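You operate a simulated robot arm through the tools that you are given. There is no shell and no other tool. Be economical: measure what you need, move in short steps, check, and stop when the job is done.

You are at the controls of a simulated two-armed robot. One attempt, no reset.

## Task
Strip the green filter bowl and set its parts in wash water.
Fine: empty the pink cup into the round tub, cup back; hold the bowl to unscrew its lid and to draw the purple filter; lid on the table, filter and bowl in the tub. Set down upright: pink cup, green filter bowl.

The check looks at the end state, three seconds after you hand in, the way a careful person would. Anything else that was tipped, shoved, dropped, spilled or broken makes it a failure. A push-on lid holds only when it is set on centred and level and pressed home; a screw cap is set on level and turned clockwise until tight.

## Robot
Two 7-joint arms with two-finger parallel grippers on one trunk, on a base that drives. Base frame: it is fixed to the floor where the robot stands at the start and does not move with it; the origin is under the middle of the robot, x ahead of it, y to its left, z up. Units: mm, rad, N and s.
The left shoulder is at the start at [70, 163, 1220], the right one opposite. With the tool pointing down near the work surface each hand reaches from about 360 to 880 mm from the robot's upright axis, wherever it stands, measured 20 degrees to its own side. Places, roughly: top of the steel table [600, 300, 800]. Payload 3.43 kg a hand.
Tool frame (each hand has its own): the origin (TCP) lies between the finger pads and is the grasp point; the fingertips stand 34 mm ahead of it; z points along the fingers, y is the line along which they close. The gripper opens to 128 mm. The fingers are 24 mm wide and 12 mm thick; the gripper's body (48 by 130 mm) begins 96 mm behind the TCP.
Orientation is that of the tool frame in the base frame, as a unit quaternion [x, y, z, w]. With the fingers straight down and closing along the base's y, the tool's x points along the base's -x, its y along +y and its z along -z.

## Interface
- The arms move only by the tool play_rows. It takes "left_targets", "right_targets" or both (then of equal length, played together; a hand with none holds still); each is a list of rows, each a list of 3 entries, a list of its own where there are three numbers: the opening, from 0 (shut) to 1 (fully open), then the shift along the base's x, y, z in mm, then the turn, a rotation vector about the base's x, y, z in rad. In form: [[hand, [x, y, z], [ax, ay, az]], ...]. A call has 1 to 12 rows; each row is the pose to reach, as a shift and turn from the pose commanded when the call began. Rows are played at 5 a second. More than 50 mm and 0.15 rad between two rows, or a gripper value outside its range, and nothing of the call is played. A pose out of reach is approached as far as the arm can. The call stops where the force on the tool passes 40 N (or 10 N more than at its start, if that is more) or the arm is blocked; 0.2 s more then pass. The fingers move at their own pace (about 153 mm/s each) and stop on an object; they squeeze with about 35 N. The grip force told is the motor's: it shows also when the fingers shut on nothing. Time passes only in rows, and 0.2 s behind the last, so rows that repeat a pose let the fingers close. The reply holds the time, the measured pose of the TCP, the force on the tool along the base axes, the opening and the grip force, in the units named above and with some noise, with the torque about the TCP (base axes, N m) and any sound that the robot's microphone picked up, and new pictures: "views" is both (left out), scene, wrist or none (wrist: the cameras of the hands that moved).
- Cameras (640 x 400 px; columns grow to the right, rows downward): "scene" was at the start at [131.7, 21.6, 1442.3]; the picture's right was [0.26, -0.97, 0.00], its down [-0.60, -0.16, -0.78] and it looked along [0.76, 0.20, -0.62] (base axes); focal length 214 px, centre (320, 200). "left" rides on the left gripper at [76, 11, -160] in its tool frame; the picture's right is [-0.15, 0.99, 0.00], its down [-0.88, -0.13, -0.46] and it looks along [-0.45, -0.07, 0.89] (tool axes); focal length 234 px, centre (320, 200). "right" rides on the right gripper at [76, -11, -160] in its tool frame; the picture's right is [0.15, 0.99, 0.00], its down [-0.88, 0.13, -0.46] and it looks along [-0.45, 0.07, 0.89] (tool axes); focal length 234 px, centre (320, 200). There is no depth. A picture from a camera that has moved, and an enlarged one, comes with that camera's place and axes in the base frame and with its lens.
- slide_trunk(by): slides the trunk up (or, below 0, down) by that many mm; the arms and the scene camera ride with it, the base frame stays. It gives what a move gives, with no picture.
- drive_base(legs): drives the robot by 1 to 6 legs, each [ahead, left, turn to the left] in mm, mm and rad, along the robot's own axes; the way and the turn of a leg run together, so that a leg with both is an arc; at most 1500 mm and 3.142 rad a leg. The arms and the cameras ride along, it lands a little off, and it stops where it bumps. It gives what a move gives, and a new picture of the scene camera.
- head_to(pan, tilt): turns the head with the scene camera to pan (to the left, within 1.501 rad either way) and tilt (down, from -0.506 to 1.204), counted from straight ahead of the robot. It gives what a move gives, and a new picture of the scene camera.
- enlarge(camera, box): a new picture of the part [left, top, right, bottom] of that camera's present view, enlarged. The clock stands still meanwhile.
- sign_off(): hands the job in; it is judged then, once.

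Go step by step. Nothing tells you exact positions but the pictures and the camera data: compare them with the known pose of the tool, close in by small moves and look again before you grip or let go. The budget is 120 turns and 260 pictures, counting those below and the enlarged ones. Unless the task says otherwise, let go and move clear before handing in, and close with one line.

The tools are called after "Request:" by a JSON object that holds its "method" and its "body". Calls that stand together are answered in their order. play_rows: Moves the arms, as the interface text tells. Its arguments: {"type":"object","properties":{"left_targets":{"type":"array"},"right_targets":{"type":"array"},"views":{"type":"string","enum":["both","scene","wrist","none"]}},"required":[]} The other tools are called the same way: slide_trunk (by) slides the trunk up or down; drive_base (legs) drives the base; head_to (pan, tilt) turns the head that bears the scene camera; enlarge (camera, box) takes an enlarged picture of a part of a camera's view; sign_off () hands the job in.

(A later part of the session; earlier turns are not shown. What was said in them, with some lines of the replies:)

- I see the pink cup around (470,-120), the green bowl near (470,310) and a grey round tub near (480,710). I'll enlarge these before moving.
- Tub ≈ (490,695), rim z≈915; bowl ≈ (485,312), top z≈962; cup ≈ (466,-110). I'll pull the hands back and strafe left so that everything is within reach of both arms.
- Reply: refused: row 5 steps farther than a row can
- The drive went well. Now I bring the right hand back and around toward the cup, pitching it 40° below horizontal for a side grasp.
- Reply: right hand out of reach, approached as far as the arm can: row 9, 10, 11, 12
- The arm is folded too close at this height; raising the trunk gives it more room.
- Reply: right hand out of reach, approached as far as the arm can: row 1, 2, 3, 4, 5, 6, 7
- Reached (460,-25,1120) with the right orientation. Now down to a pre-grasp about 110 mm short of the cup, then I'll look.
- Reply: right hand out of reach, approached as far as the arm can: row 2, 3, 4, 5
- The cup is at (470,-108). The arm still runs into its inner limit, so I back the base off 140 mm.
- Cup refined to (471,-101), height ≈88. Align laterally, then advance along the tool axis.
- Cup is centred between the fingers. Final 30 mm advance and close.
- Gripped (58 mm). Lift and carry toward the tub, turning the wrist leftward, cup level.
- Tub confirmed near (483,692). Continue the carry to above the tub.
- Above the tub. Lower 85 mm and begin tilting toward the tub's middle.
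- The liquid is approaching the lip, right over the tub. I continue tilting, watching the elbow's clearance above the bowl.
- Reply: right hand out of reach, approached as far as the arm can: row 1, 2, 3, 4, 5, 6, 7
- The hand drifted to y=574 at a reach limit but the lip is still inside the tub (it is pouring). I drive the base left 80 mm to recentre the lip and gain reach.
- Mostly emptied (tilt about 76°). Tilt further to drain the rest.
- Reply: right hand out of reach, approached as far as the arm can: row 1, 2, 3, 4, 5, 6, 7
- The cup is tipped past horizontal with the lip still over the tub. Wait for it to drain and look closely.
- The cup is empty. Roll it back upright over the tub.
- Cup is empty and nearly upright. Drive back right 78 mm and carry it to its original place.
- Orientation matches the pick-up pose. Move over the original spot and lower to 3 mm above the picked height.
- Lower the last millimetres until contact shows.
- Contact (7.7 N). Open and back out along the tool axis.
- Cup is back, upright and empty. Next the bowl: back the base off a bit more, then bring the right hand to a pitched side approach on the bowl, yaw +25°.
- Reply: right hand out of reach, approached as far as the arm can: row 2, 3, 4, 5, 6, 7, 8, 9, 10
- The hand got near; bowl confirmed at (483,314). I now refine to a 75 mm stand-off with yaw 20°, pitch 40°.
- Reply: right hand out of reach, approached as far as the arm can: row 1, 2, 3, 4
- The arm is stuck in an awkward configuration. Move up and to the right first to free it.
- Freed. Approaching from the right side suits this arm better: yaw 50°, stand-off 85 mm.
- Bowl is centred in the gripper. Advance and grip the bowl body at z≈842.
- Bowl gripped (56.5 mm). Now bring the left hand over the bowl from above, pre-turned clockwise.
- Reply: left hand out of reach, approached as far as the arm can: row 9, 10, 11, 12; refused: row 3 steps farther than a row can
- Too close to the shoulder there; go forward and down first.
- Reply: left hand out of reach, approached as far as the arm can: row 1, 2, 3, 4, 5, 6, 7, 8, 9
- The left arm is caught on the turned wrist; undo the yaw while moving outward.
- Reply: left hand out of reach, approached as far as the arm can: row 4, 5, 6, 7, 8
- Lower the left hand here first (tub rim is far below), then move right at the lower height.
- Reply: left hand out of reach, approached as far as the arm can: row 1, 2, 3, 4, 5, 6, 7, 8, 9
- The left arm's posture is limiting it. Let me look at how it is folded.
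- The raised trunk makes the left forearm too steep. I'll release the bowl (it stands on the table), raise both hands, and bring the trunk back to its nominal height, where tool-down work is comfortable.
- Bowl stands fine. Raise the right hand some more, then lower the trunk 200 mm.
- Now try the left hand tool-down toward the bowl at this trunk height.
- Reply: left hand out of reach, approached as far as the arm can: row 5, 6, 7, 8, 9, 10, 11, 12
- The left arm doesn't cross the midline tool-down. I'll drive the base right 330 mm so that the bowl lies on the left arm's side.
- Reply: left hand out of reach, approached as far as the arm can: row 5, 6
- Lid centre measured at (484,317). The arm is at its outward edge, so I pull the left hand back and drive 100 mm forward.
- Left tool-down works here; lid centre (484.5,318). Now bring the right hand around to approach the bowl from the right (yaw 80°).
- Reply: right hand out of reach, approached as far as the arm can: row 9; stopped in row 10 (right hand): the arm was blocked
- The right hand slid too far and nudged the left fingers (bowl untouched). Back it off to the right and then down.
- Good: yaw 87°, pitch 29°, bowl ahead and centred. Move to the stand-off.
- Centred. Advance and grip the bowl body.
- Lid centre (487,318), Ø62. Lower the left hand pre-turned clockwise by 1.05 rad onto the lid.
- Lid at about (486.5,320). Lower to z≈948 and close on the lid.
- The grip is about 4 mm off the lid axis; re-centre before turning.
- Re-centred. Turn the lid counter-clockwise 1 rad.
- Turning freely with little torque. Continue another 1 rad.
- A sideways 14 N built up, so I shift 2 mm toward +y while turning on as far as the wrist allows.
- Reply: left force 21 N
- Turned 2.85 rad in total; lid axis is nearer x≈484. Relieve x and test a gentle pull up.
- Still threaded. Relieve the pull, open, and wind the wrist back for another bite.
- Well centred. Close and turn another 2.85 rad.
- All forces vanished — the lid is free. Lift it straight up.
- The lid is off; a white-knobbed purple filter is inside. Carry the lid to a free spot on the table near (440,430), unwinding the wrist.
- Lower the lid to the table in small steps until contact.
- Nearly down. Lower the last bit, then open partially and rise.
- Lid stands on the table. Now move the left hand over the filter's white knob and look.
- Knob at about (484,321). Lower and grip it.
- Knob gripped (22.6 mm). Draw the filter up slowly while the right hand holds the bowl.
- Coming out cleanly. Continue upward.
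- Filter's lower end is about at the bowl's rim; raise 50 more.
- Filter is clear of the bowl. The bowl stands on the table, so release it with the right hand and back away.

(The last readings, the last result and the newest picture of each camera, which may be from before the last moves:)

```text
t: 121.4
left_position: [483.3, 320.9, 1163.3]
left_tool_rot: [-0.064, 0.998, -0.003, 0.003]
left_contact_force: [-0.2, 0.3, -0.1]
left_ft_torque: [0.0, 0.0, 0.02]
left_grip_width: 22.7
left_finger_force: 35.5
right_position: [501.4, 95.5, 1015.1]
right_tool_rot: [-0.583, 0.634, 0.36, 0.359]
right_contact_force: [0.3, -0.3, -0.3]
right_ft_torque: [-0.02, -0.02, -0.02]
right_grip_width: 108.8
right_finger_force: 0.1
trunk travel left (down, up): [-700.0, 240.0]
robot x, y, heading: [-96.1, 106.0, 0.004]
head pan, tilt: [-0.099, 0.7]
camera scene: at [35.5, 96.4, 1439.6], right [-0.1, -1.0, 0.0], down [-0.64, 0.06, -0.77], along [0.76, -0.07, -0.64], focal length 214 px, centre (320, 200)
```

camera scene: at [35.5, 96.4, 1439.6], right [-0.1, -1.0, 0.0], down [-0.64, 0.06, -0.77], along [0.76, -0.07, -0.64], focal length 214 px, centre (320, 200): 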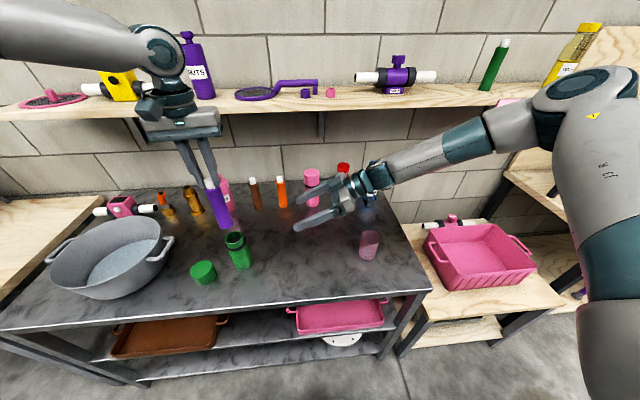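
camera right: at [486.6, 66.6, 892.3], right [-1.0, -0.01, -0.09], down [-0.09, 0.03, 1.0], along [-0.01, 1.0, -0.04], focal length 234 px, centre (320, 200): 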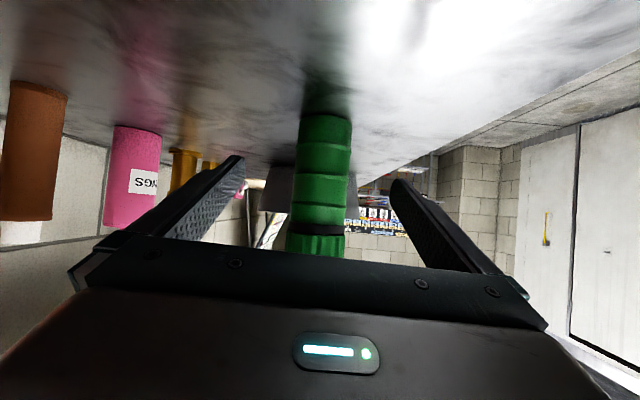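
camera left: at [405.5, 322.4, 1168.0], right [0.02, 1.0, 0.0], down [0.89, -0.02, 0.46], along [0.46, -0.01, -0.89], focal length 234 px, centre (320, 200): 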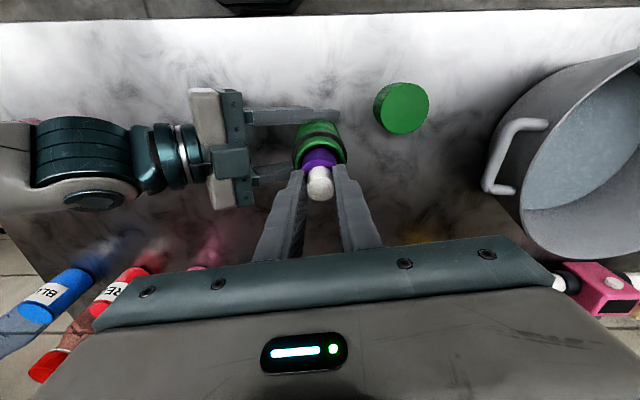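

Both clear. Drive left 320 mm with the filter held high above everything.

Request:
{"method": "drive_base", "body": {"legs": [[0, 320, 0]]}}

Request:
{"method": "play_rows", "body": {"left_targets": [[0.05, [0, 20, 0], [0, 0, 0]], [0.05, [0, 50, 0], [0, 0, 0]], [0.05, [0, 80, 0], [0, 0, 0]]], "views": "wrist"}}

Request:
{"method": "head_to", "body": {"pan": 0.3, "tilt": 0.8}}

```text
t: 123.5
left_position: [482.8, 645.1, 1162.9]
left_tool_rot: [-0.064, 0.998, -0.003, 0.001]
left_contact_force: [-0.1, -0.6, -1.3]
left_ft_torque: [-0.02, -0.02, 0.0]
left_grip_width: 22.5
left_finger_force: 34.9
right_position: [501.0, 419.6, 1013.7]
right_tool_rot: [-0.583, 0.634, 0.36, 0.359]
right_contact_force: [-0.7, -0.2, -0.3]
right_ft_torque: [0.01, 0.01, 0.04]
right_grip_width: 108.9
right_finger_force: 0.1
trunk travel left (down, up): [-700.0, 240.0]
robot x, y, heading: [-101.3, 426.3, 0.006]
head pan, tilt: [-0.099, 0.7]
camera scene: at [35.7, 419.5, 1439.6], right [-0.1, -1.0, 0.0], down [-0.64, 0.06, -0.76], along [0.76, -0.07, -0.64], focal length 214 px, centre (320, 200)
```

scene: 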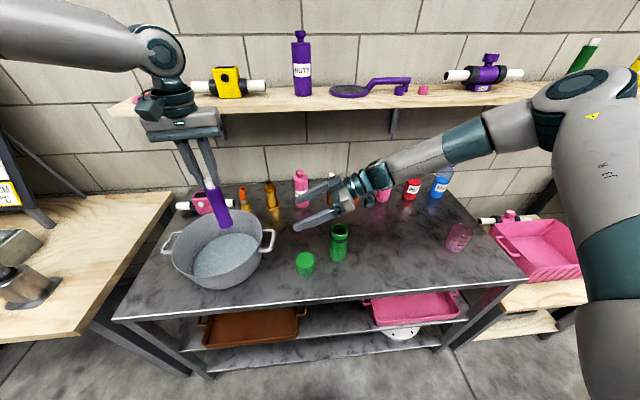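

```text
t: 124.3
left_position: [482.6, 726.2, 1161.1]
left_tool_rot: [-0.063, 0.998, -0.003, 0.002]
left_contact_force: [0.2, 0.4, -0.3]
left_ft_torque: [-0.03, 0.0, 0.0]
left_grip_width: 22.4
left_finger_force: 34.8
right_position: [501.0, 422.2, 1013.8]
right_tool_rot: [-0.584, 0.634, 0.359, 0.358]
right_contact_force: [0.5, -0.2, 0.3]
right_ft_torque: [-0.02, 0.0, -0.01]
right_grip_width: 108.8
right_finger_force: 0.1
trunk travel left (down, up): [-700.0, 240.0]
robot x, y, heading: [-95.0, 429.7, 0.0]
head pan, tilt: [-0.099, 0.7]
camera left: at [404.8, 728.4, 1321.7], right [0.02, 1.0, -0.01], down [0.89, -0.02, 0.46], along [0.46, -0.01, -0.89], focal length 234 px, centre (320, 200)
```

left: 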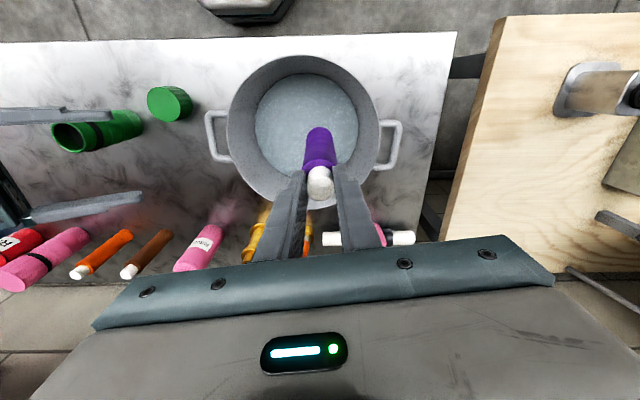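

```text
t: 125.2
left_position: [484.3, 724.0, 1162.5]
left_tool_rot: [-0.064, 0.998, -0.002, 0.002]
left_contact_force: [0.3, 0.2, -1.0]
left_ft_torque: [-0.04, -0.01, 0.0]
left_grip_width: 22.3
left_finger_force: 34.9
right_position: [501.3, 420.3, 1014.2]
right_tool_rot: [-0.584, 0.634, 0.359, 0.358]
right_contact_force: [0.2, 0.2, 0.2]
right_ft_torque: [0.0, 0.02, 0.0]
right_grip_width: 108.8
right_finger_force: 0.0
trunk travel left (down, up): [-700.0, 240.0]
robot x, y, heading: [-97.2, 430.5, 0.005]
head pan, tilt: [0.3, 0.799]
camera scene: at [28.3, 452.3, 1431.3], right [0.3, -0.95, 0.0], down [-0.68, -0.21, -0.7], along [0.67, 0.21, -0.72], focal length 214 px, centre (320, 200)
```

scene: 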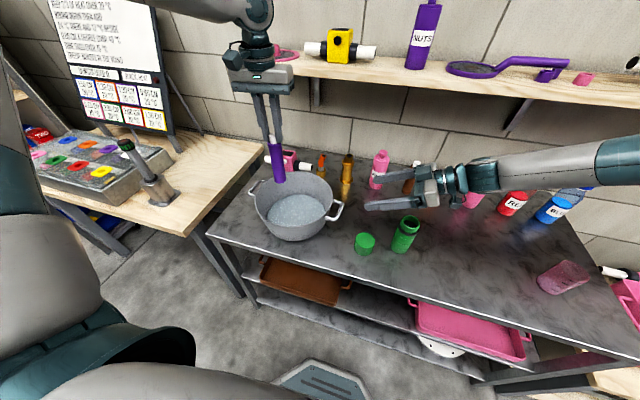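

Tub centre measured (487,697). Lower the filter into its left part, (487,757).

Request:
{"method": "play_rows", "body": {"left_targets": [[0.05, [2, 17, 0], [0, 0, 0]], [0.05, [3, 33, -20], [0, 0, 0]], [0.05, [3, 33, -60], [0, 0, 0]], [0.05, [3, 33, -100], [0, 0, 0]], [0.05, [3, 33, -140], [0, 0, 0]], [0.05, [3, 33, -165], [0, 0, 0]]], "views": "both"}}

```text
t: 126.6
left_position: [487.7, 758.4, 1000.0]
left_tool_rot: [-0.064, 0.998, -0.002, 0.002]
left_contact_force: [0.5, -1.2, -0.5]
left_ft_torque: [-0.01, -0.02, -0.01]
left_grip_width: 22.3
left_finger_force: 35.3
right_position: [503.5, 419.5, 1014.6]
right_tool_rot: [-0.584, 0.634, 0.36, 0.358]
right_contact_force: [0.1, -0.3, 0.1]
right_ft_torque: [-0.02, 0.0, -0.02]
right_grip_width: 109.0
right_finger_force: 0.1
trunk travel left (down, up): [-700.0, 240.0]
robot x, y, heading: [-96.6, 429.3, 0.004]
head pan, tilt: [0.3, 0.799]
camera scene: at [28.9, 452.5, 1431.3], right [0.3, -0.95, 0.0], down [-0.68, -0.21, -0.7], along [0.66, 0.21, -0.72], focal length 214 px, centre (320, 200)
camera left: at [407.7, 759.7, 1158.2], right [0.02, 1.0, -0.01], down [0.89, -0.02, 0.46], along [0.46, -0.01, -0.89], focal length 234 px, centre (320, 200)
```

scene: 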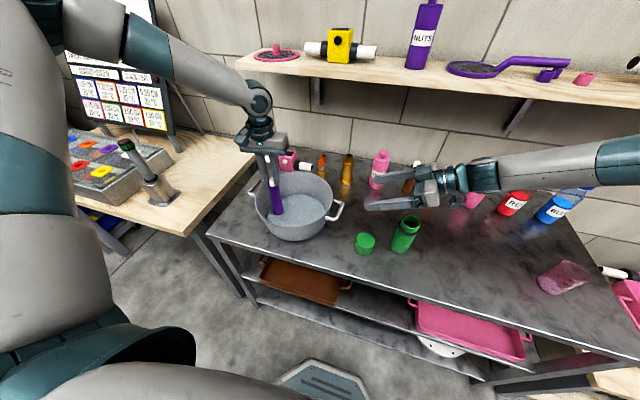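
left: 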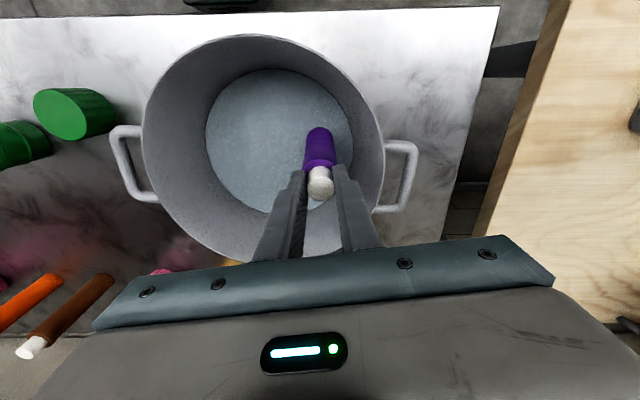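

Lower slowly until the filter touches the tub floor.

Request:
{"method": "play_rows", "body": {"left_targets": [[0.05, [0, 0, -10], [0, 0, 0]], [0.05, [0, 0, -20], [0, 0, 0]], [0.05, [0, 0, -28], [0, 0, 0]]], "views": "none"}}

Request:
{"method": "enlarge", "body": {"camera": "scene", "box": [220, 130, 360, 260]}}

```text
t: 127.4
left_position: [483.5, 758.5, 971.6]
left_tool_rot: [-0.062, 0.998, -0.002, 0.006]
left_contact_force: [-0.4, 1.4, 14.5]
left_ft_torque: [0.35, -0.09, 0.01]
left_grip_width: 22.5
left_finger_force: 35.2
right_position: [499.7, 420.1, 1013.9]
right_tool_rot: [-0.584, 0.633, 0.359, 0.359]
right_contact_force: [-0.3, 0.2, -0.3]
right_ft_torque: [0.0, 0.02, -0.01]
right_grip_width: 108.7
right_finger_force: 0.0
trunk travel left (down, up): [-700.0, 240.0]
robot x, y, heading: [-96.0, 428.9, 0.006]
head pan, tilt: [0.3, 0.799]
```

```text
3.08 times, centred on (290, 195) of scene
camera zoom: at [25.3, 451.6, 1431.9], right [0.3, -0.95, 0.0], down [-0.68, -0.21, -0.7], along [0.67, 0.21, -0.72], focal length 660 px, centre (412, 215)
```

zoom: 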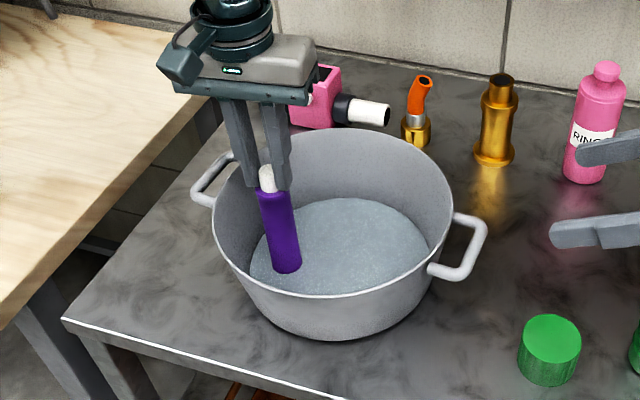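

Contact. Ease off 1 mm, open, and rise.

Request:
{"method": "play_rows", "body": {"left_targets": [[0.05, [0, 0, 1.5], [0, 0, 0]], [0.25, [0, 0, 1.5], [0, 0, 0]], [0.35, [0, 0, 1.5], [0, 0, 0]], [0.35, [0, 0, 1.5], [0, 0, 0]], [0.35, [0, 0, 20], [0, 0, 0]], [0.35, [0, 0, 55], [0, 0, 0]], [0.35, [0, 0, 100], [0, 0, 0]], [0.35, [0, 0, 140], [0, 0, 0]]], "views": "both"}}

```text
t: 129.2
left_position: [486.1, 755.9, 1110.5]
left_tool_rot: [-0.064, 0.998, -0.002, 0.002]
left_contact_force: [-0.5, 0.1, 0.1]
left_ft_torque: [0.0, -0.02, 0.04]
left_grip_width: 44.5
left_finger_force: 0.0
right_position: [501.6, 420.0, 1014.0]
right_tool_rot: [-0.584, 0.633, 0.359, 0.359]
right_contact_force: [0.4, 0.1, 0.5]
right_ft_torque: [-0.01, -0.03, 0.01]
right_grip_width: 109.0
right_finger_force: 0.0
trunk travel left (down, up): [-700.0, 240.0]
robot x, y, heading: [-98.7, 425.7, 0.004]
head pan, tilt: [0.3, 0.799]
camera scene: at [27.0, 451.8, 1431.4], right [0.3, -0.95, 0.0], down [-0.68, -0.21, -0.7], along [0.67, 0.21, -0.72], focal length 214 px, centre (320, 200)
camera left: at [406.3, 757.0, 1270.2], right [0.02, 1.0, 0.0], down [0.89, -0.02, 0.46], along [0.46, -0.01, -0.89], focal length 234 px, centre (320, 200)
```

scene: 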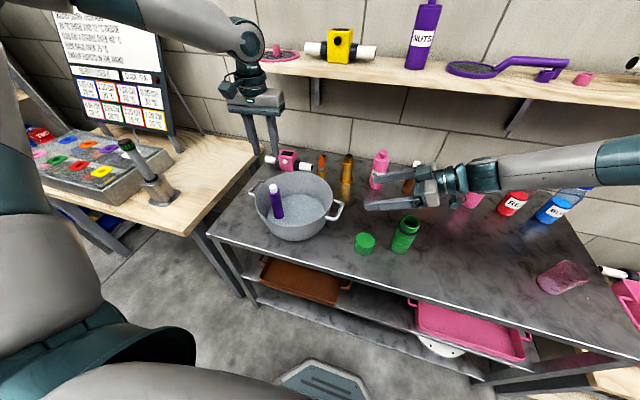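
left: 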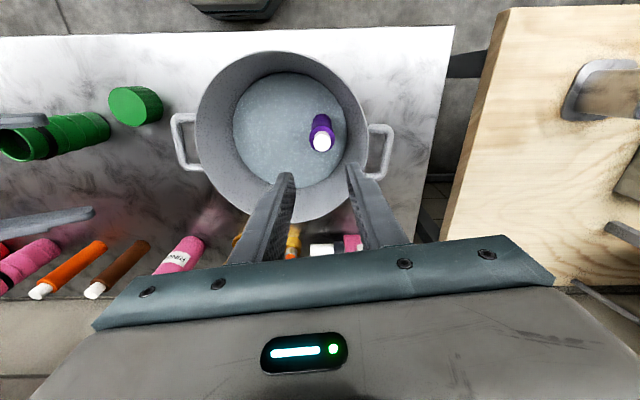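

Filter stands in the tub. Drive back right to fetch the bowl with the left hand from above.

Request:
{"method": "drive_base", "body": {"legs": [[0, -322, 0]]}}

Request:
{"method": "play_rows", "body": {"left_targets": [[0.8, [0, -40, 0], [0, 0, 0]], [0.8, [0, -80, 0], [0, 0, 0]], [0.8, [0, -117, -20], [0, 0, 0]], [0.8, [0, -117, -60], [0, 0, 0]]], "views": "wrist"}}

```text
t: 131.3
left_position: [486.8, 443.1, 1110.0]
left_tool_rot: [-0.065, 0.998, -0.003, 0.002]
left_contact_force: [-0.3, -0.6, 0.1]
left_ft_torque: [0.01, 0.01, -0.01]
left_grip_width: 44.9
left_finger_force: 0.1
right_position: [502.9, 106.6, 1013.6]
right_tool_rot: [-0.585, 0.632, 0.36, 0.358]
right_contact_force: [0.4, 0.6, -0.9]
right_ft_torque: [-0.04, -0.04, -0.02]
right_grip_width: 108.9
right_finger_force: 0.1
trunk travel left (down, up): [-700.0, 240.0]
robot x, y, heading: [-92.3, 112.2, 0.008]
head pan, tilt: [0.3, 0.799]
camera scene: at [29.6, 136.8, 1431.3], right [0.3, -0.95, 0.0], down [-0.68, -0.22, -0.7], along [0.66, 0.21, -0.72], focal length 214 px, centre (320, 200)
```

scene: 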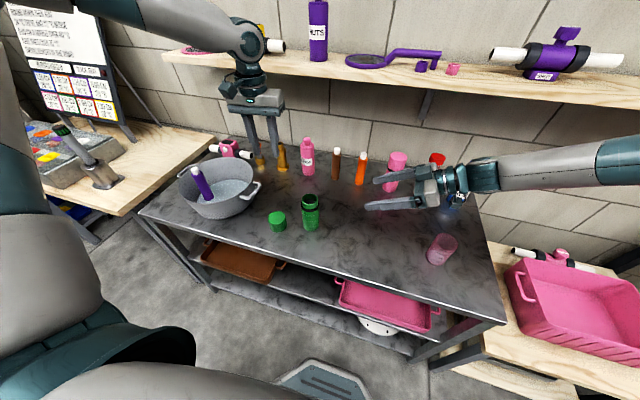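

```text
t: 132.3
left_position: [487.5, 322.1, 1049.7]
left_tool_rot: [-0.066, 0.998, -0.003, 0.002]
left_contact_force: [-0.4, -0.1, 0.6]
left_ft_torque: [0.01, 0.05, -0.01]
left_grip_width: 102.5
left_finger_force: 0.1
right_position: [504.0, 108.4, 1013.0]
right_tool_rot: [-0.585, 0.633, 0.36, 0.357]
right_contact_force: [0.6, -0.2, 0.2]
right_ft_torque: [-0.01, 0.02, -0.02]
right_grip_width: 109.0
right_finger_force: 0.0
trunk travel left (down, up): [-700.0, 240.0]
robot x, y, heading: [-94.4, 110.9, 0.008]
head pan, tilt: [0.3, 0.799]
camera left: at [408.7, 323.9, 1209.1], right [0.02, 1.0, -0.01], down [0.89, -0.01, 0.46], along [0.46, -0.01, -0.89], focal length 234 px, centre (320, 200)
```

left: 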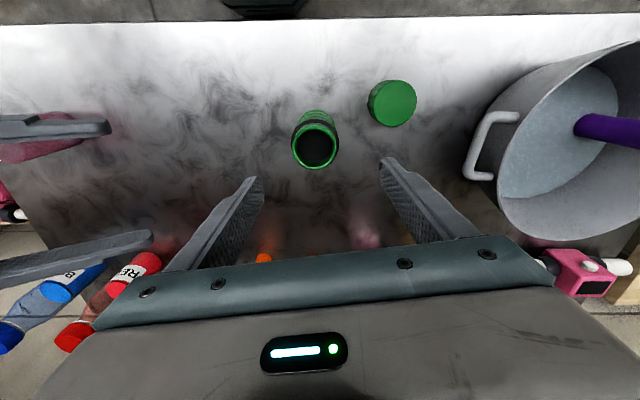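

Bowl mouth at about (482,317.5). Lower over it and grip at the ring, z≈905.

Request:
{"method": "play_rows", "body": {"left_targets": [[0.8, [-4, -4.5, -35], [0, 0, 0]], [0.8, [-4.5, -4.5, -75], [0, 0, 0]]], "views": "none"}}

Request:
{"method": "enlarge", "body": {"camera": "left", "box": [220, 100, 420, 240]}}

```text
t: 132.9
left_position: [482.0, 319.1, 977.0]
left_tool_rot: [-0.066, 0.998, -0.003, 0.003]
left_contact_force: [0.6, 0.6, 0.2]
left_ft_torque: [0.0, -0.01, -0.02]
left_grip_width: 102.7
left_finger_force: 0.1
right_position: [503.7, 107.0, 1013.0]
right_tool_rot: [-0.585, 0.632, 0.361, 0.357]
right_contact_force: [-0.5, 0.4, -0.4]
right_ft_torque: [0.02, 0.01, 0.01]
right_grip_width: 108.9
right_finger_force: 0.0
trunk travel left (down, up): [-700.0, 240.0]
robot x, y, heading: [-93.9, 113.1, 0.002]
head pan, tilt: [0.3, 0.799]
```

```text
2.86 times, centred on (320, 170) of left
camera zoom: at [404.1, 321.1, 1135.5], right [0.02, 1.0, -0.01], down [0.89, -0.01, 0.46], along [0.46, -0.01, -0.89], focal length 669 px, centre (320, 286)
```

zoom: 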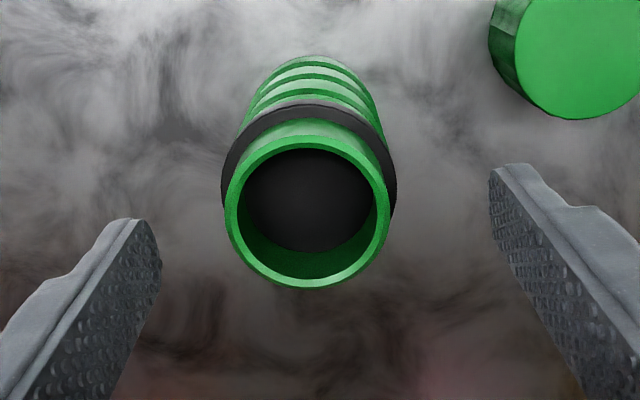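

Shift 4 mm right, lower and close.

Request:
{"method": "play_rows", "body": {"left_targets": [[0.8, [0, -4, -25], [0, 0, 0]], [0.8, [0.5, -4, -50], [0, 0, 0]], [0.8, [0.5, -4, -71], [0, 0, 0]], [0.55, [0.5, -4, -71], [0, 0, 0]], [0.3, [0.5, -4, -71], [0, 0, 0]], [0.3, [0.5, -4, -71], [0, 0, 0]], [0.3, [0.5, -4, -71], [0, 0, 0]]], "views": "both"}}

```text
t: 134.5
left_position: [471.0, 334.4, 919.7]
left_tool_rot: [-0.066, 0.998, -0.003, 0.002]
left_contact_force: [0.6, 0.2, -0.1]
left_ft_torque: [-0.03, 0.03, 0.01]
left_grip_width: 56.0
left_finger_force: 35.0
left hand out of reach, approached as far as the arm can: row 2, 3, 4, 5, 6, 7
right_position: [504.1, 106.6, 1013.3]
right_tool_rot: [-0.585, 0.633, 0.36, 0.358]
right_contact_force: [0.4, -0.1, -0.2]
right_ft_torque: [0.0, 0.0, -0.02]
right_grip_width: 108.7
right_finger_force: 0.0
trunk travel left (down, up): [-700.0, 240.0]
robot x, y, heading: [-93.0, 110.4, 0.01]
head pan, tilt: [0.3, 0.799]
camera scene: at [29.7, 136.2, 1431.3], right [0.3, -0.95, 0.0], down [-0.68, -0.22, -0.7], along [0.66, 0.21, -0.72], focal length 214 px, centre (320, 200)
camera left: at [391.9, 335.1, 1078.8], right [0.02, 1.0, -0.01], down [0.89, -0.01, 0.46], along [0.46, -0.01, -0.89], focal length 234 px, centre (320, 200)
```

scene: 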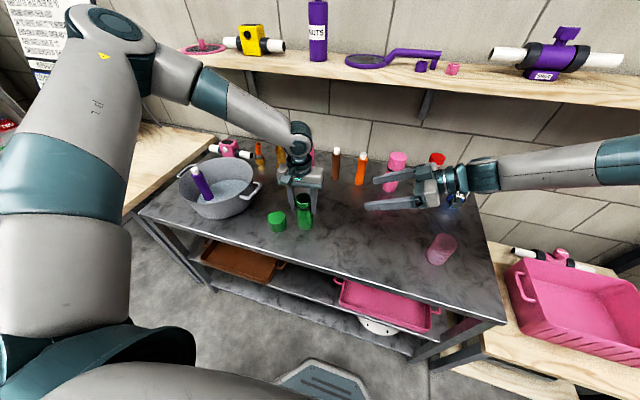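
left: 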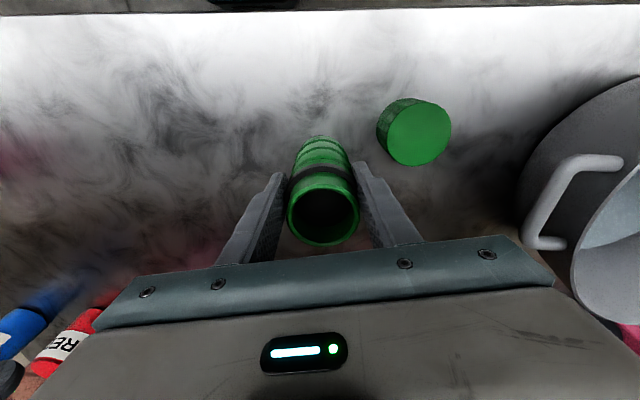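

The arm slid at its limit and nudged the bowl a little, but it now holds the bowl upright (56 mm). Lift gently.

Request:
{"method": "play_rows", "body": {"left_targets": [[0.3, [0, 0, 5], [0, 0, 0]], [0.3, [0, 0, 20], [0, 0, 0]], [0.3, [0, 0, 50], [0, 0, 0]], [0.3, [0, 0, 90], [0, 0, 0]], [0.3, [0, 5, 130], [0, 0, 0]], [0.3, [0, 10, 170], [0, 0, 0]]], "views": "both"}}

```text
t: 135.9
left_position: [469.4, 342.4, 1092.0]
left_tool_rot: [-0.066, 0.998, -0.002, 0.003]
left_contact_force: [-0.4, 0.1, -0.6]
left_ft_torque: [0.0, -0.02, 0.01]
left_grip_width: 55.8
left_finger_force: 34.6
right_position: [502.4, 106.6, 1015.5]
right_tool_rot: [-0.585, 0.631, 0.361, 0.358]
right_contact_force: [-0.5, -0.9, 0.1]
right_ft_torque: [0.02, -0.01, -0.01]
right_grip_width: 108.7
right_finger_force: 0.1
trunk travel left (down, up): [-700.0, 240.0]
robot x, y, heading: [-97.2, 108.1, 0.003]
head pan, tilt: [0.3, 0.799]
camera scene: at [28.2, 135.7, 1431.4], right [0.3, -0.95, 0.0], down [-0.68, -0.22, -0.7], along [0.67, 0.21, -0.72], focal length 214 px, centre (320, 200)
camera left: at [389.9, 344.4, 1251.0], right [0.02, 1.0, 0.0], down [0.89, -0.01, 0.46], along [0.46, -0.01, -0.89], focal length 234 px, centre (320, 200)
```

scene: 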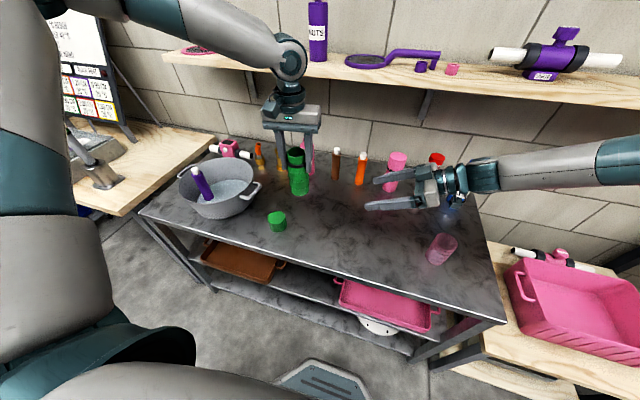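
left: 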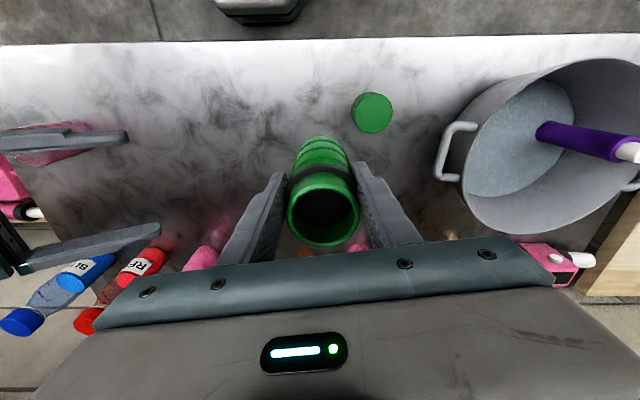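

Bowl secure and level. Drive left 245 mm toward the tub.

Request:
{"method": "drive_base", "body": {"legs": [[0, 245, 0]]}}

Request:
{"method": "play_rows", "body": {"left_targets": [[0.3, [5, 20, 0], [0, 0, 0]], [0.3, [10, 45, 0], [0, 0, 0]], [0.3, [14, 65, 0], [0, 0, 0]], [0.3, [14, 65, 0], [0, 0, 0]]], "views": "both"}}

```text
t: 137.7
left_position: [470.7, 584.8, 1091.2]
left_tool_rot: [-0.063, 0.998, -0.003, 0.003]
left_contact_force: [0.1, -0.3, -1.7]
left_ft_torque: [0.05, 0.02, 0.02]
left_grip_width: 55.8
left_finger_force: 34.5
right_position: [501.7, 347.0, 1016.0]
right_tool_rot: [-0.583, 0.634, 0.36, 0.359]
right_contact_force: [0.8, -0.4, -0.5]
right_ft_torque: [-0.01, -0.02, -0.01]
right_grip_width: 109.2
right_finger_force: 0.1
trunk travel left (down, up): [-700.0, 240.0]
robot x, y, heading: [-96.8, 357.5, 0.003]
head pan, tilt: [0.3, 0.799]
camera scene: at [28.9, 381.0, 1431.3], right [0.3, -0.95, 0.0], down [-0.69, -0.21, -0.7], along [0.67, 0.21, -0.72], focal length 214 px, centre (320, 200)
```

scene: 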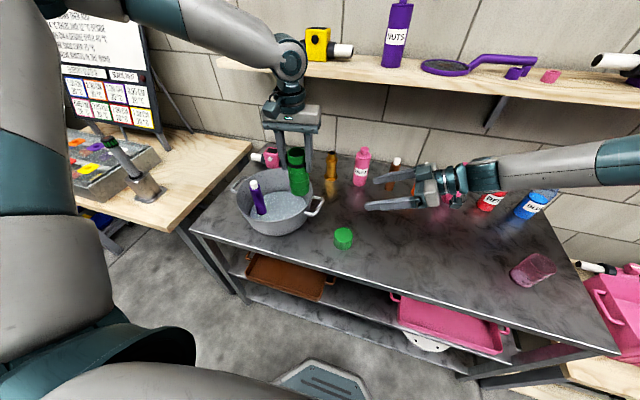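

```text
t: 138.7
left_position: [484.9, 652.3, 1091.3]
left_tool_rot: [-0.062, 0.998, -0.003, 0.001]
left_contact_force: [-0.8, -0.5, -1.7]
left_ft_torque: [0.04, 0.01, 0.01]
left_grip_width: 56.0
left_finger_force: 35.6
right_position: [502.8, 347.1, 1013.3]
right_tool_rot: [-0.582, 0.634, 0.36, 0.36]
right_contact_force: [0.5, 0.4, -1.3]
right_ft_torque: [0.0, 0.02, -0.03]
right_grip_width: 108.9
right_finger_force: 0.1
trunk travel left (down, up): [-700.0, 240.0]
robot x, y, heading: [-96.1, 359.0, 0.002]
head pan, tilt: [0.3, 0.799]
camera scene: at [29.0, 380.8, 1431.3], right [0.3, -0.95, 0.0], down [-0.69, -0.21, -0.7], along [0.67, 0.21, -0.72], focal length 214 px, centre (320, 200)
camera left: at [406.3, 653.4, 1251.3], right [0.02, 1.0, 0.0], down [0.89, -0.02, 0.46], along [0.46, -0.01, -0.89], focal length 234 px, centre (320, 200)
```

scene: 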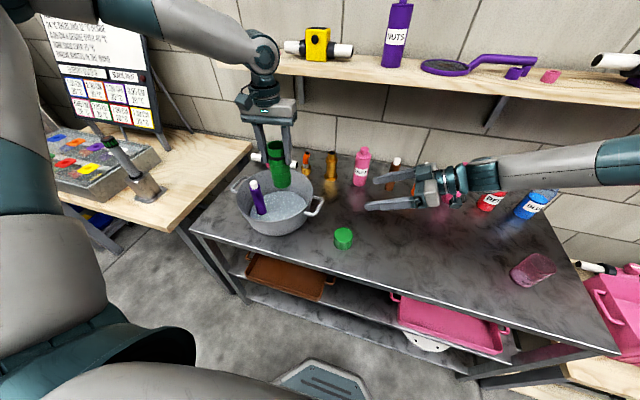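
left: 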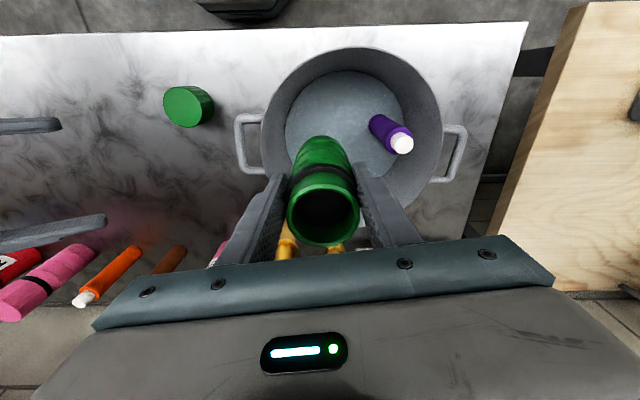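

Bowl is over the right part of the tub, clear of the filter. Lower in.

Request:
{"method": "play_rows", "body": {"left_targets": [[0.3, [-1, 2, -30], [0, 0, 0]], [0.3, [-1, 2, -65], [0, 0, 0]], [0.3, [-1, 2, -100], [0, 0, 0]], [0.3, [-1, 2, -130], [0, 0, 0]], [0.3, [-1, 2, -146], [0, 0, 0]]], "views": "both"}}

```text
t: 139.9
left_position: [482.8, 653.9, 945.4]
left_tool_rot: [-0.063, 0.998, -0.003, 0.003]
left_contact_force: [0.2, 0.2, -1.2]
left_ft_torque: [-0.02, 0.01, 0.01]
left_grip_width: 55.8
left_finger_force: 34.4
right_position: [503.0, 348.6, 1013.4]
right_tool_rot: [-0.583, 0.634, 0.36, 0.358]
right_contact_force: [1.1, 0.1, 0.1]
right_ft_torque: [0.0, 0.02, 0.02]
right_grip_width: 109.0
right_finger_force: 0.0
trunk travel left (down, up): [-700.0, 240.0]
robot x, y, heading: [-93.9, 362.8, 0.006]
head pan, tilt: [0.3, 0.799]
camera scene: at [29.1, 381.8, 1431.3], right [0.3, -0.95, 0.0], down [-0.69, -0.21, -0.7], along [0.67, 0.21, -0.72], focal length 214 px, centre (320, 200)
camera left: at [404.1, 655.6, 1103.9], right [0.02, 1.0, 0.0], down [0.89, -0.02, 0.46], along [0.46, -0.01, -0.89], focal length 234 px, centre (320, 200)
```

scene: 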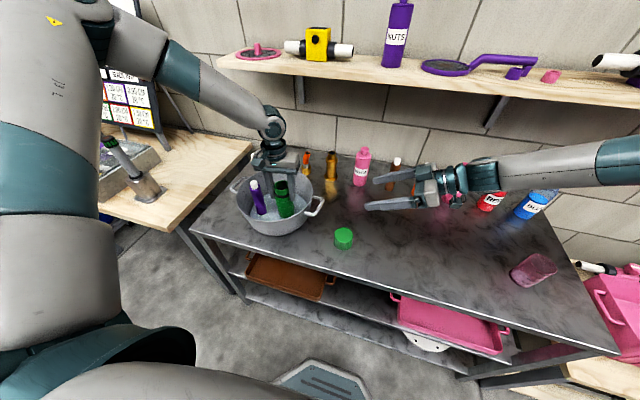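
left: 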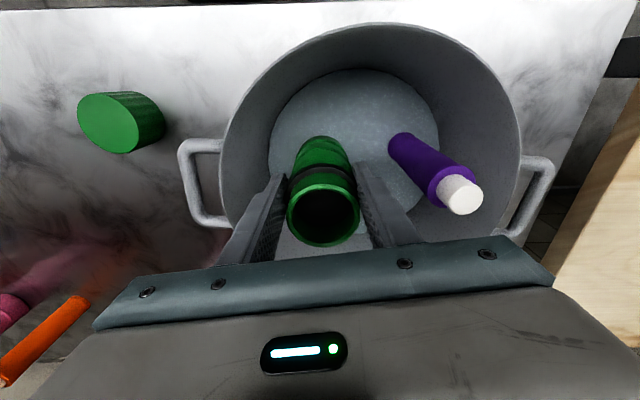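

Everything is clear. Lower slowly until contact with the tub floor.

Request:
{"method": "play_rows", "body": {"left_targets": [[0.3, [0, 0, -8], [0, 0, 0]], [0.3, [0, 0, -14], [0, 0, 0]], [0.3, [0, 0, -18], [0, 0, 0]], [0.3, [0, 0, -20], [0, 0, 0]]], "views": "none"}}

```text
t: 140.9
left_position: [483.8, 653.1, 924.7]
left_tool_rot: [-0.061, 0.998, -0.002, 0.003]
left_contact_force: [0.8, 0.2, -1.7]
left_ft_torque: [-0.02, 0.01, 0.0]
left_grip_width: 55.6
left_finger_force: 34.9
right_position: [502.3, 348.9, 1013.9]
right_tool_rot: [-0.583, 0.635, 0.359, 0.359]
right_contact_force: [0.0, -0.5, 0.3]
right_ft_torque: [-0.01, 0.0, 0.01]
right_grip_width: 108.8
right_finger_force: 0.0
trunk travel left (down, up): [-700.0, 240.0]
robot x, y, heading: [-98.8, 358.1, -0.002]
head pan, tilt: [0.3, 0.799]
```

Request:
{"method": "play_rows", "body": {"left_targets": [[0.3, [0, 0, -1], [0, 0, 0]], [0.3, [0, 0, -2], [0, 0, 0]]], "views": "none"}}

Request:
{"method": "play_rows", "body": {"left_targets": [[0.3, [0, 0, -0.5], [0, 0, 0]], [0.3, [0, 0, -1], [0, 0, 0]]], "views": "wrist"}}

```text
t: 141.5
left_position: [483.1, 653.2, 924.6]
left_tool_rot: [-0.062, 0.998, -0.002, 0.003]
left_contact_force: [-2.2, 4.8, 13.1]
left_ft_torque: [0.77, 0.33, -0.02]
left_grip_width: 55.6
left_finger_force: 35.1
right_position: [500.9, 348.2, 1015.1]
right_tool_rot: [-0.583, 0.634, 0.359, 0.359]
right_contact_force: [0.3, 0.1, 0.6]
right_ft_torque: [-0.01, 0.01, 0.06]
right_grip_width: 108.8
right_finger_force: 0.0
trunk travel left (down, up): [-700.0, 240.0]
robot x, y, heading: [-97.8, 361.6, -0.002]
head pan, tilt: [0.3, 0.799]
```

```text
t: 142.1
left_position: [483.5, 652.9, 923.3]
left_tool_rot: [-0.062, 0.998, -0.002, 0.005]
left_contact_force: [0.6, 6.3, 26.8]
left_ft_torque: [0.73, 0.24, -0.03]
left_grip_width: 55.7
left_finger_force: 34.7
right_position: [499.8, 348.3, 1015.2]
right_tool_rot: [-0.584, 0.633, 0.359, 0.359]
right_contact_force: [0.7, -0.2, -1.1]
right_ft_torque: [0.01, 0.01, -0.03]
right_grip_width: 108.9
right_finger_force: 0.0
trunk travel left (down, up): [-700.0, 240.0]
robot x, y, heading: [-98.5, 358.4, -0.001]
head pan, tilt: [0.3, 0.799]
camera left: at [403.6, 654.2, 1083.0], right [0.02, 1.0, 0.0], down [0.89, -0.02, 0.46], along [0.46, -0.01, -0.89], focal length 234 px, centre (320, 200)
```

left: 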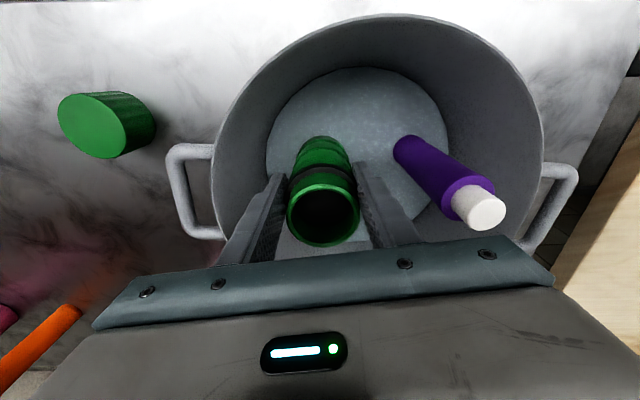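

Firm contact with the floor. Ease off 1.5 mm, open a little, and rise straight up.

Request:
{"method": "play_rows", "body": {"left_targets": [[0.3, [0, 0, 1.5], [0, 0, 0]], [0.5, [0, 0, 1.5], [0, 0, 0]], [0.58, [0, 0, 1.5], [0, 0, 0]], [0.58, [0, 0, 1.5], [0, 0, 0]], [0.58, [0, 0, 20], [0, 0, 0]], [0.58, [0, 0, 55], [0, 0, 0]], [0.58, [0, 0, 100], [0, 0, 0]], [0.58, [0, 0, 145], [0, 0, 0]], [0.58, [0, 0, 190], [0, 0, 0]]], "views": "both"}}

Request:
{"method": "enlarge", "body": {"camera": "scene", "box": [210, 150, 370, 260]}}

```text
t: 144.1
left_position: [484.3, 653.5, 1113.5]
left_tool_rot: [-0.062, 0.998, -0.003, 0.002]
left_contact_force: [0.1, -0.4, 0.2]
left_ft_torque: [0.02, -0.04, 0.01]
left_grip_width: 74.3
left_finger_force: 0.0
right_position: [502.8, 349.0, 1014.9]
right_tool_rot: [-0.583, 0.634, 0.36, 0.359]
right_contact_force: [-0.5, 0.5, -0.2]
right_ft_torque: [0.0, -0.02, -0.02]
right_grip_width: 108.8
right_finger_force: 0.0
trunk travel left (down, up): [-700.0, 240.0]
robot x, y, heading: [-95.9, 355.8, 0.004]
head pan, tilt: [0.3, 0.799]
camera scene: at [27.7, 380.9, 1431.4], right [0.3, -0.95, 0.0], down [-0.68, -0.21, -0.7], along [0.67, 0.21, -0.72], focal length 214 px, centre (320, 200)
camera left: at [405.2, 653.5, 1272.8], right [0.02, 1.0, 0.0], down [0.89, -0.02, 0.46], along [0.46, -0.01, -0.89], focal length 234 px, centre (320, 200)
```

scene: 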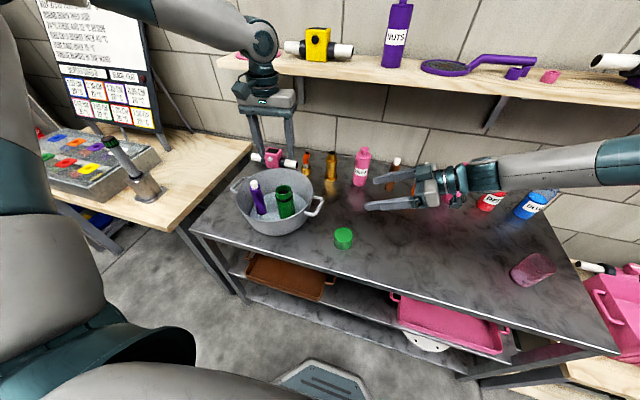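
left: 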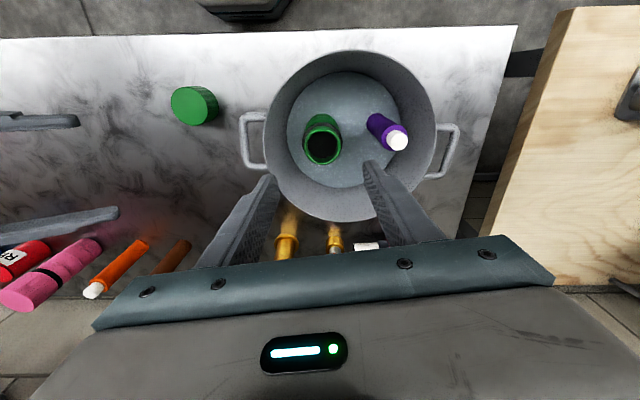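

```text
3.64 times, centred on (290, 205) of scene
camera zoom: at [27.7, 380.9, 1431.4], right [0.3, -0.95, 0.0], down [-0.68, -0.21, -0.7], along [0.67, 0.21, -0.72], focal length 780 px, centre (429, 182)
```

zoom: 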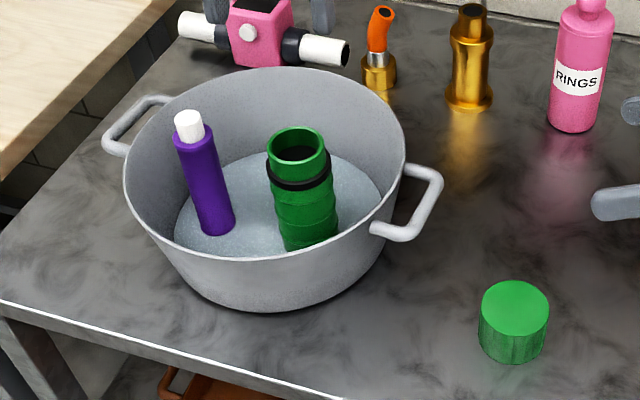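

Bowl and filter stand in the wash water and the lid is on the table. One last check of the cup before handing in.

Request:
{"method": "enlarge", "body": {"camera": "scene", "box": [420, 180, 640, 320]}}

```text
2.86 times, centred on (530, 250) of scene
camera zoom: at [27.7, 380.9, 1431.4], right [0.3, -0.95, 0.0], down [-0.68, -0.21, -0.7], along [0.67, 0.21, -0.72], focal length 613 px, centre (-280, 57)
```

zoom: 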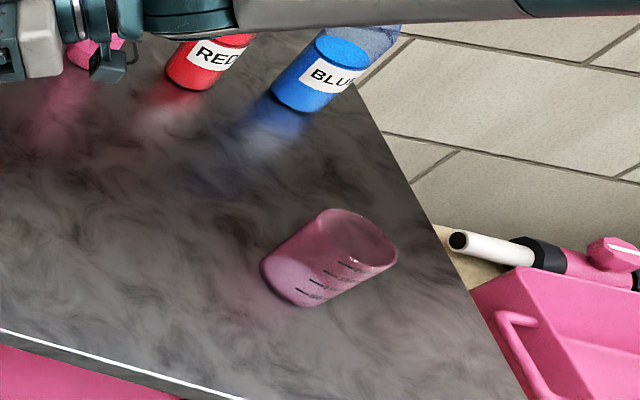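

The cup stands empty and upright in its place, and both hands are clear. Handing in.

Request:
{"method": "sign_off", "body": {}}

```text
The job is handed in.
```

The job is handed in. The pink cup is emptied into the tub and back upright in its place. The lid is on the table, and the purple filter and the upright green bowl are in the wash water. While I was gripping the bowl for the last move, it slid about 17 mm on the table, but it stayed upright.
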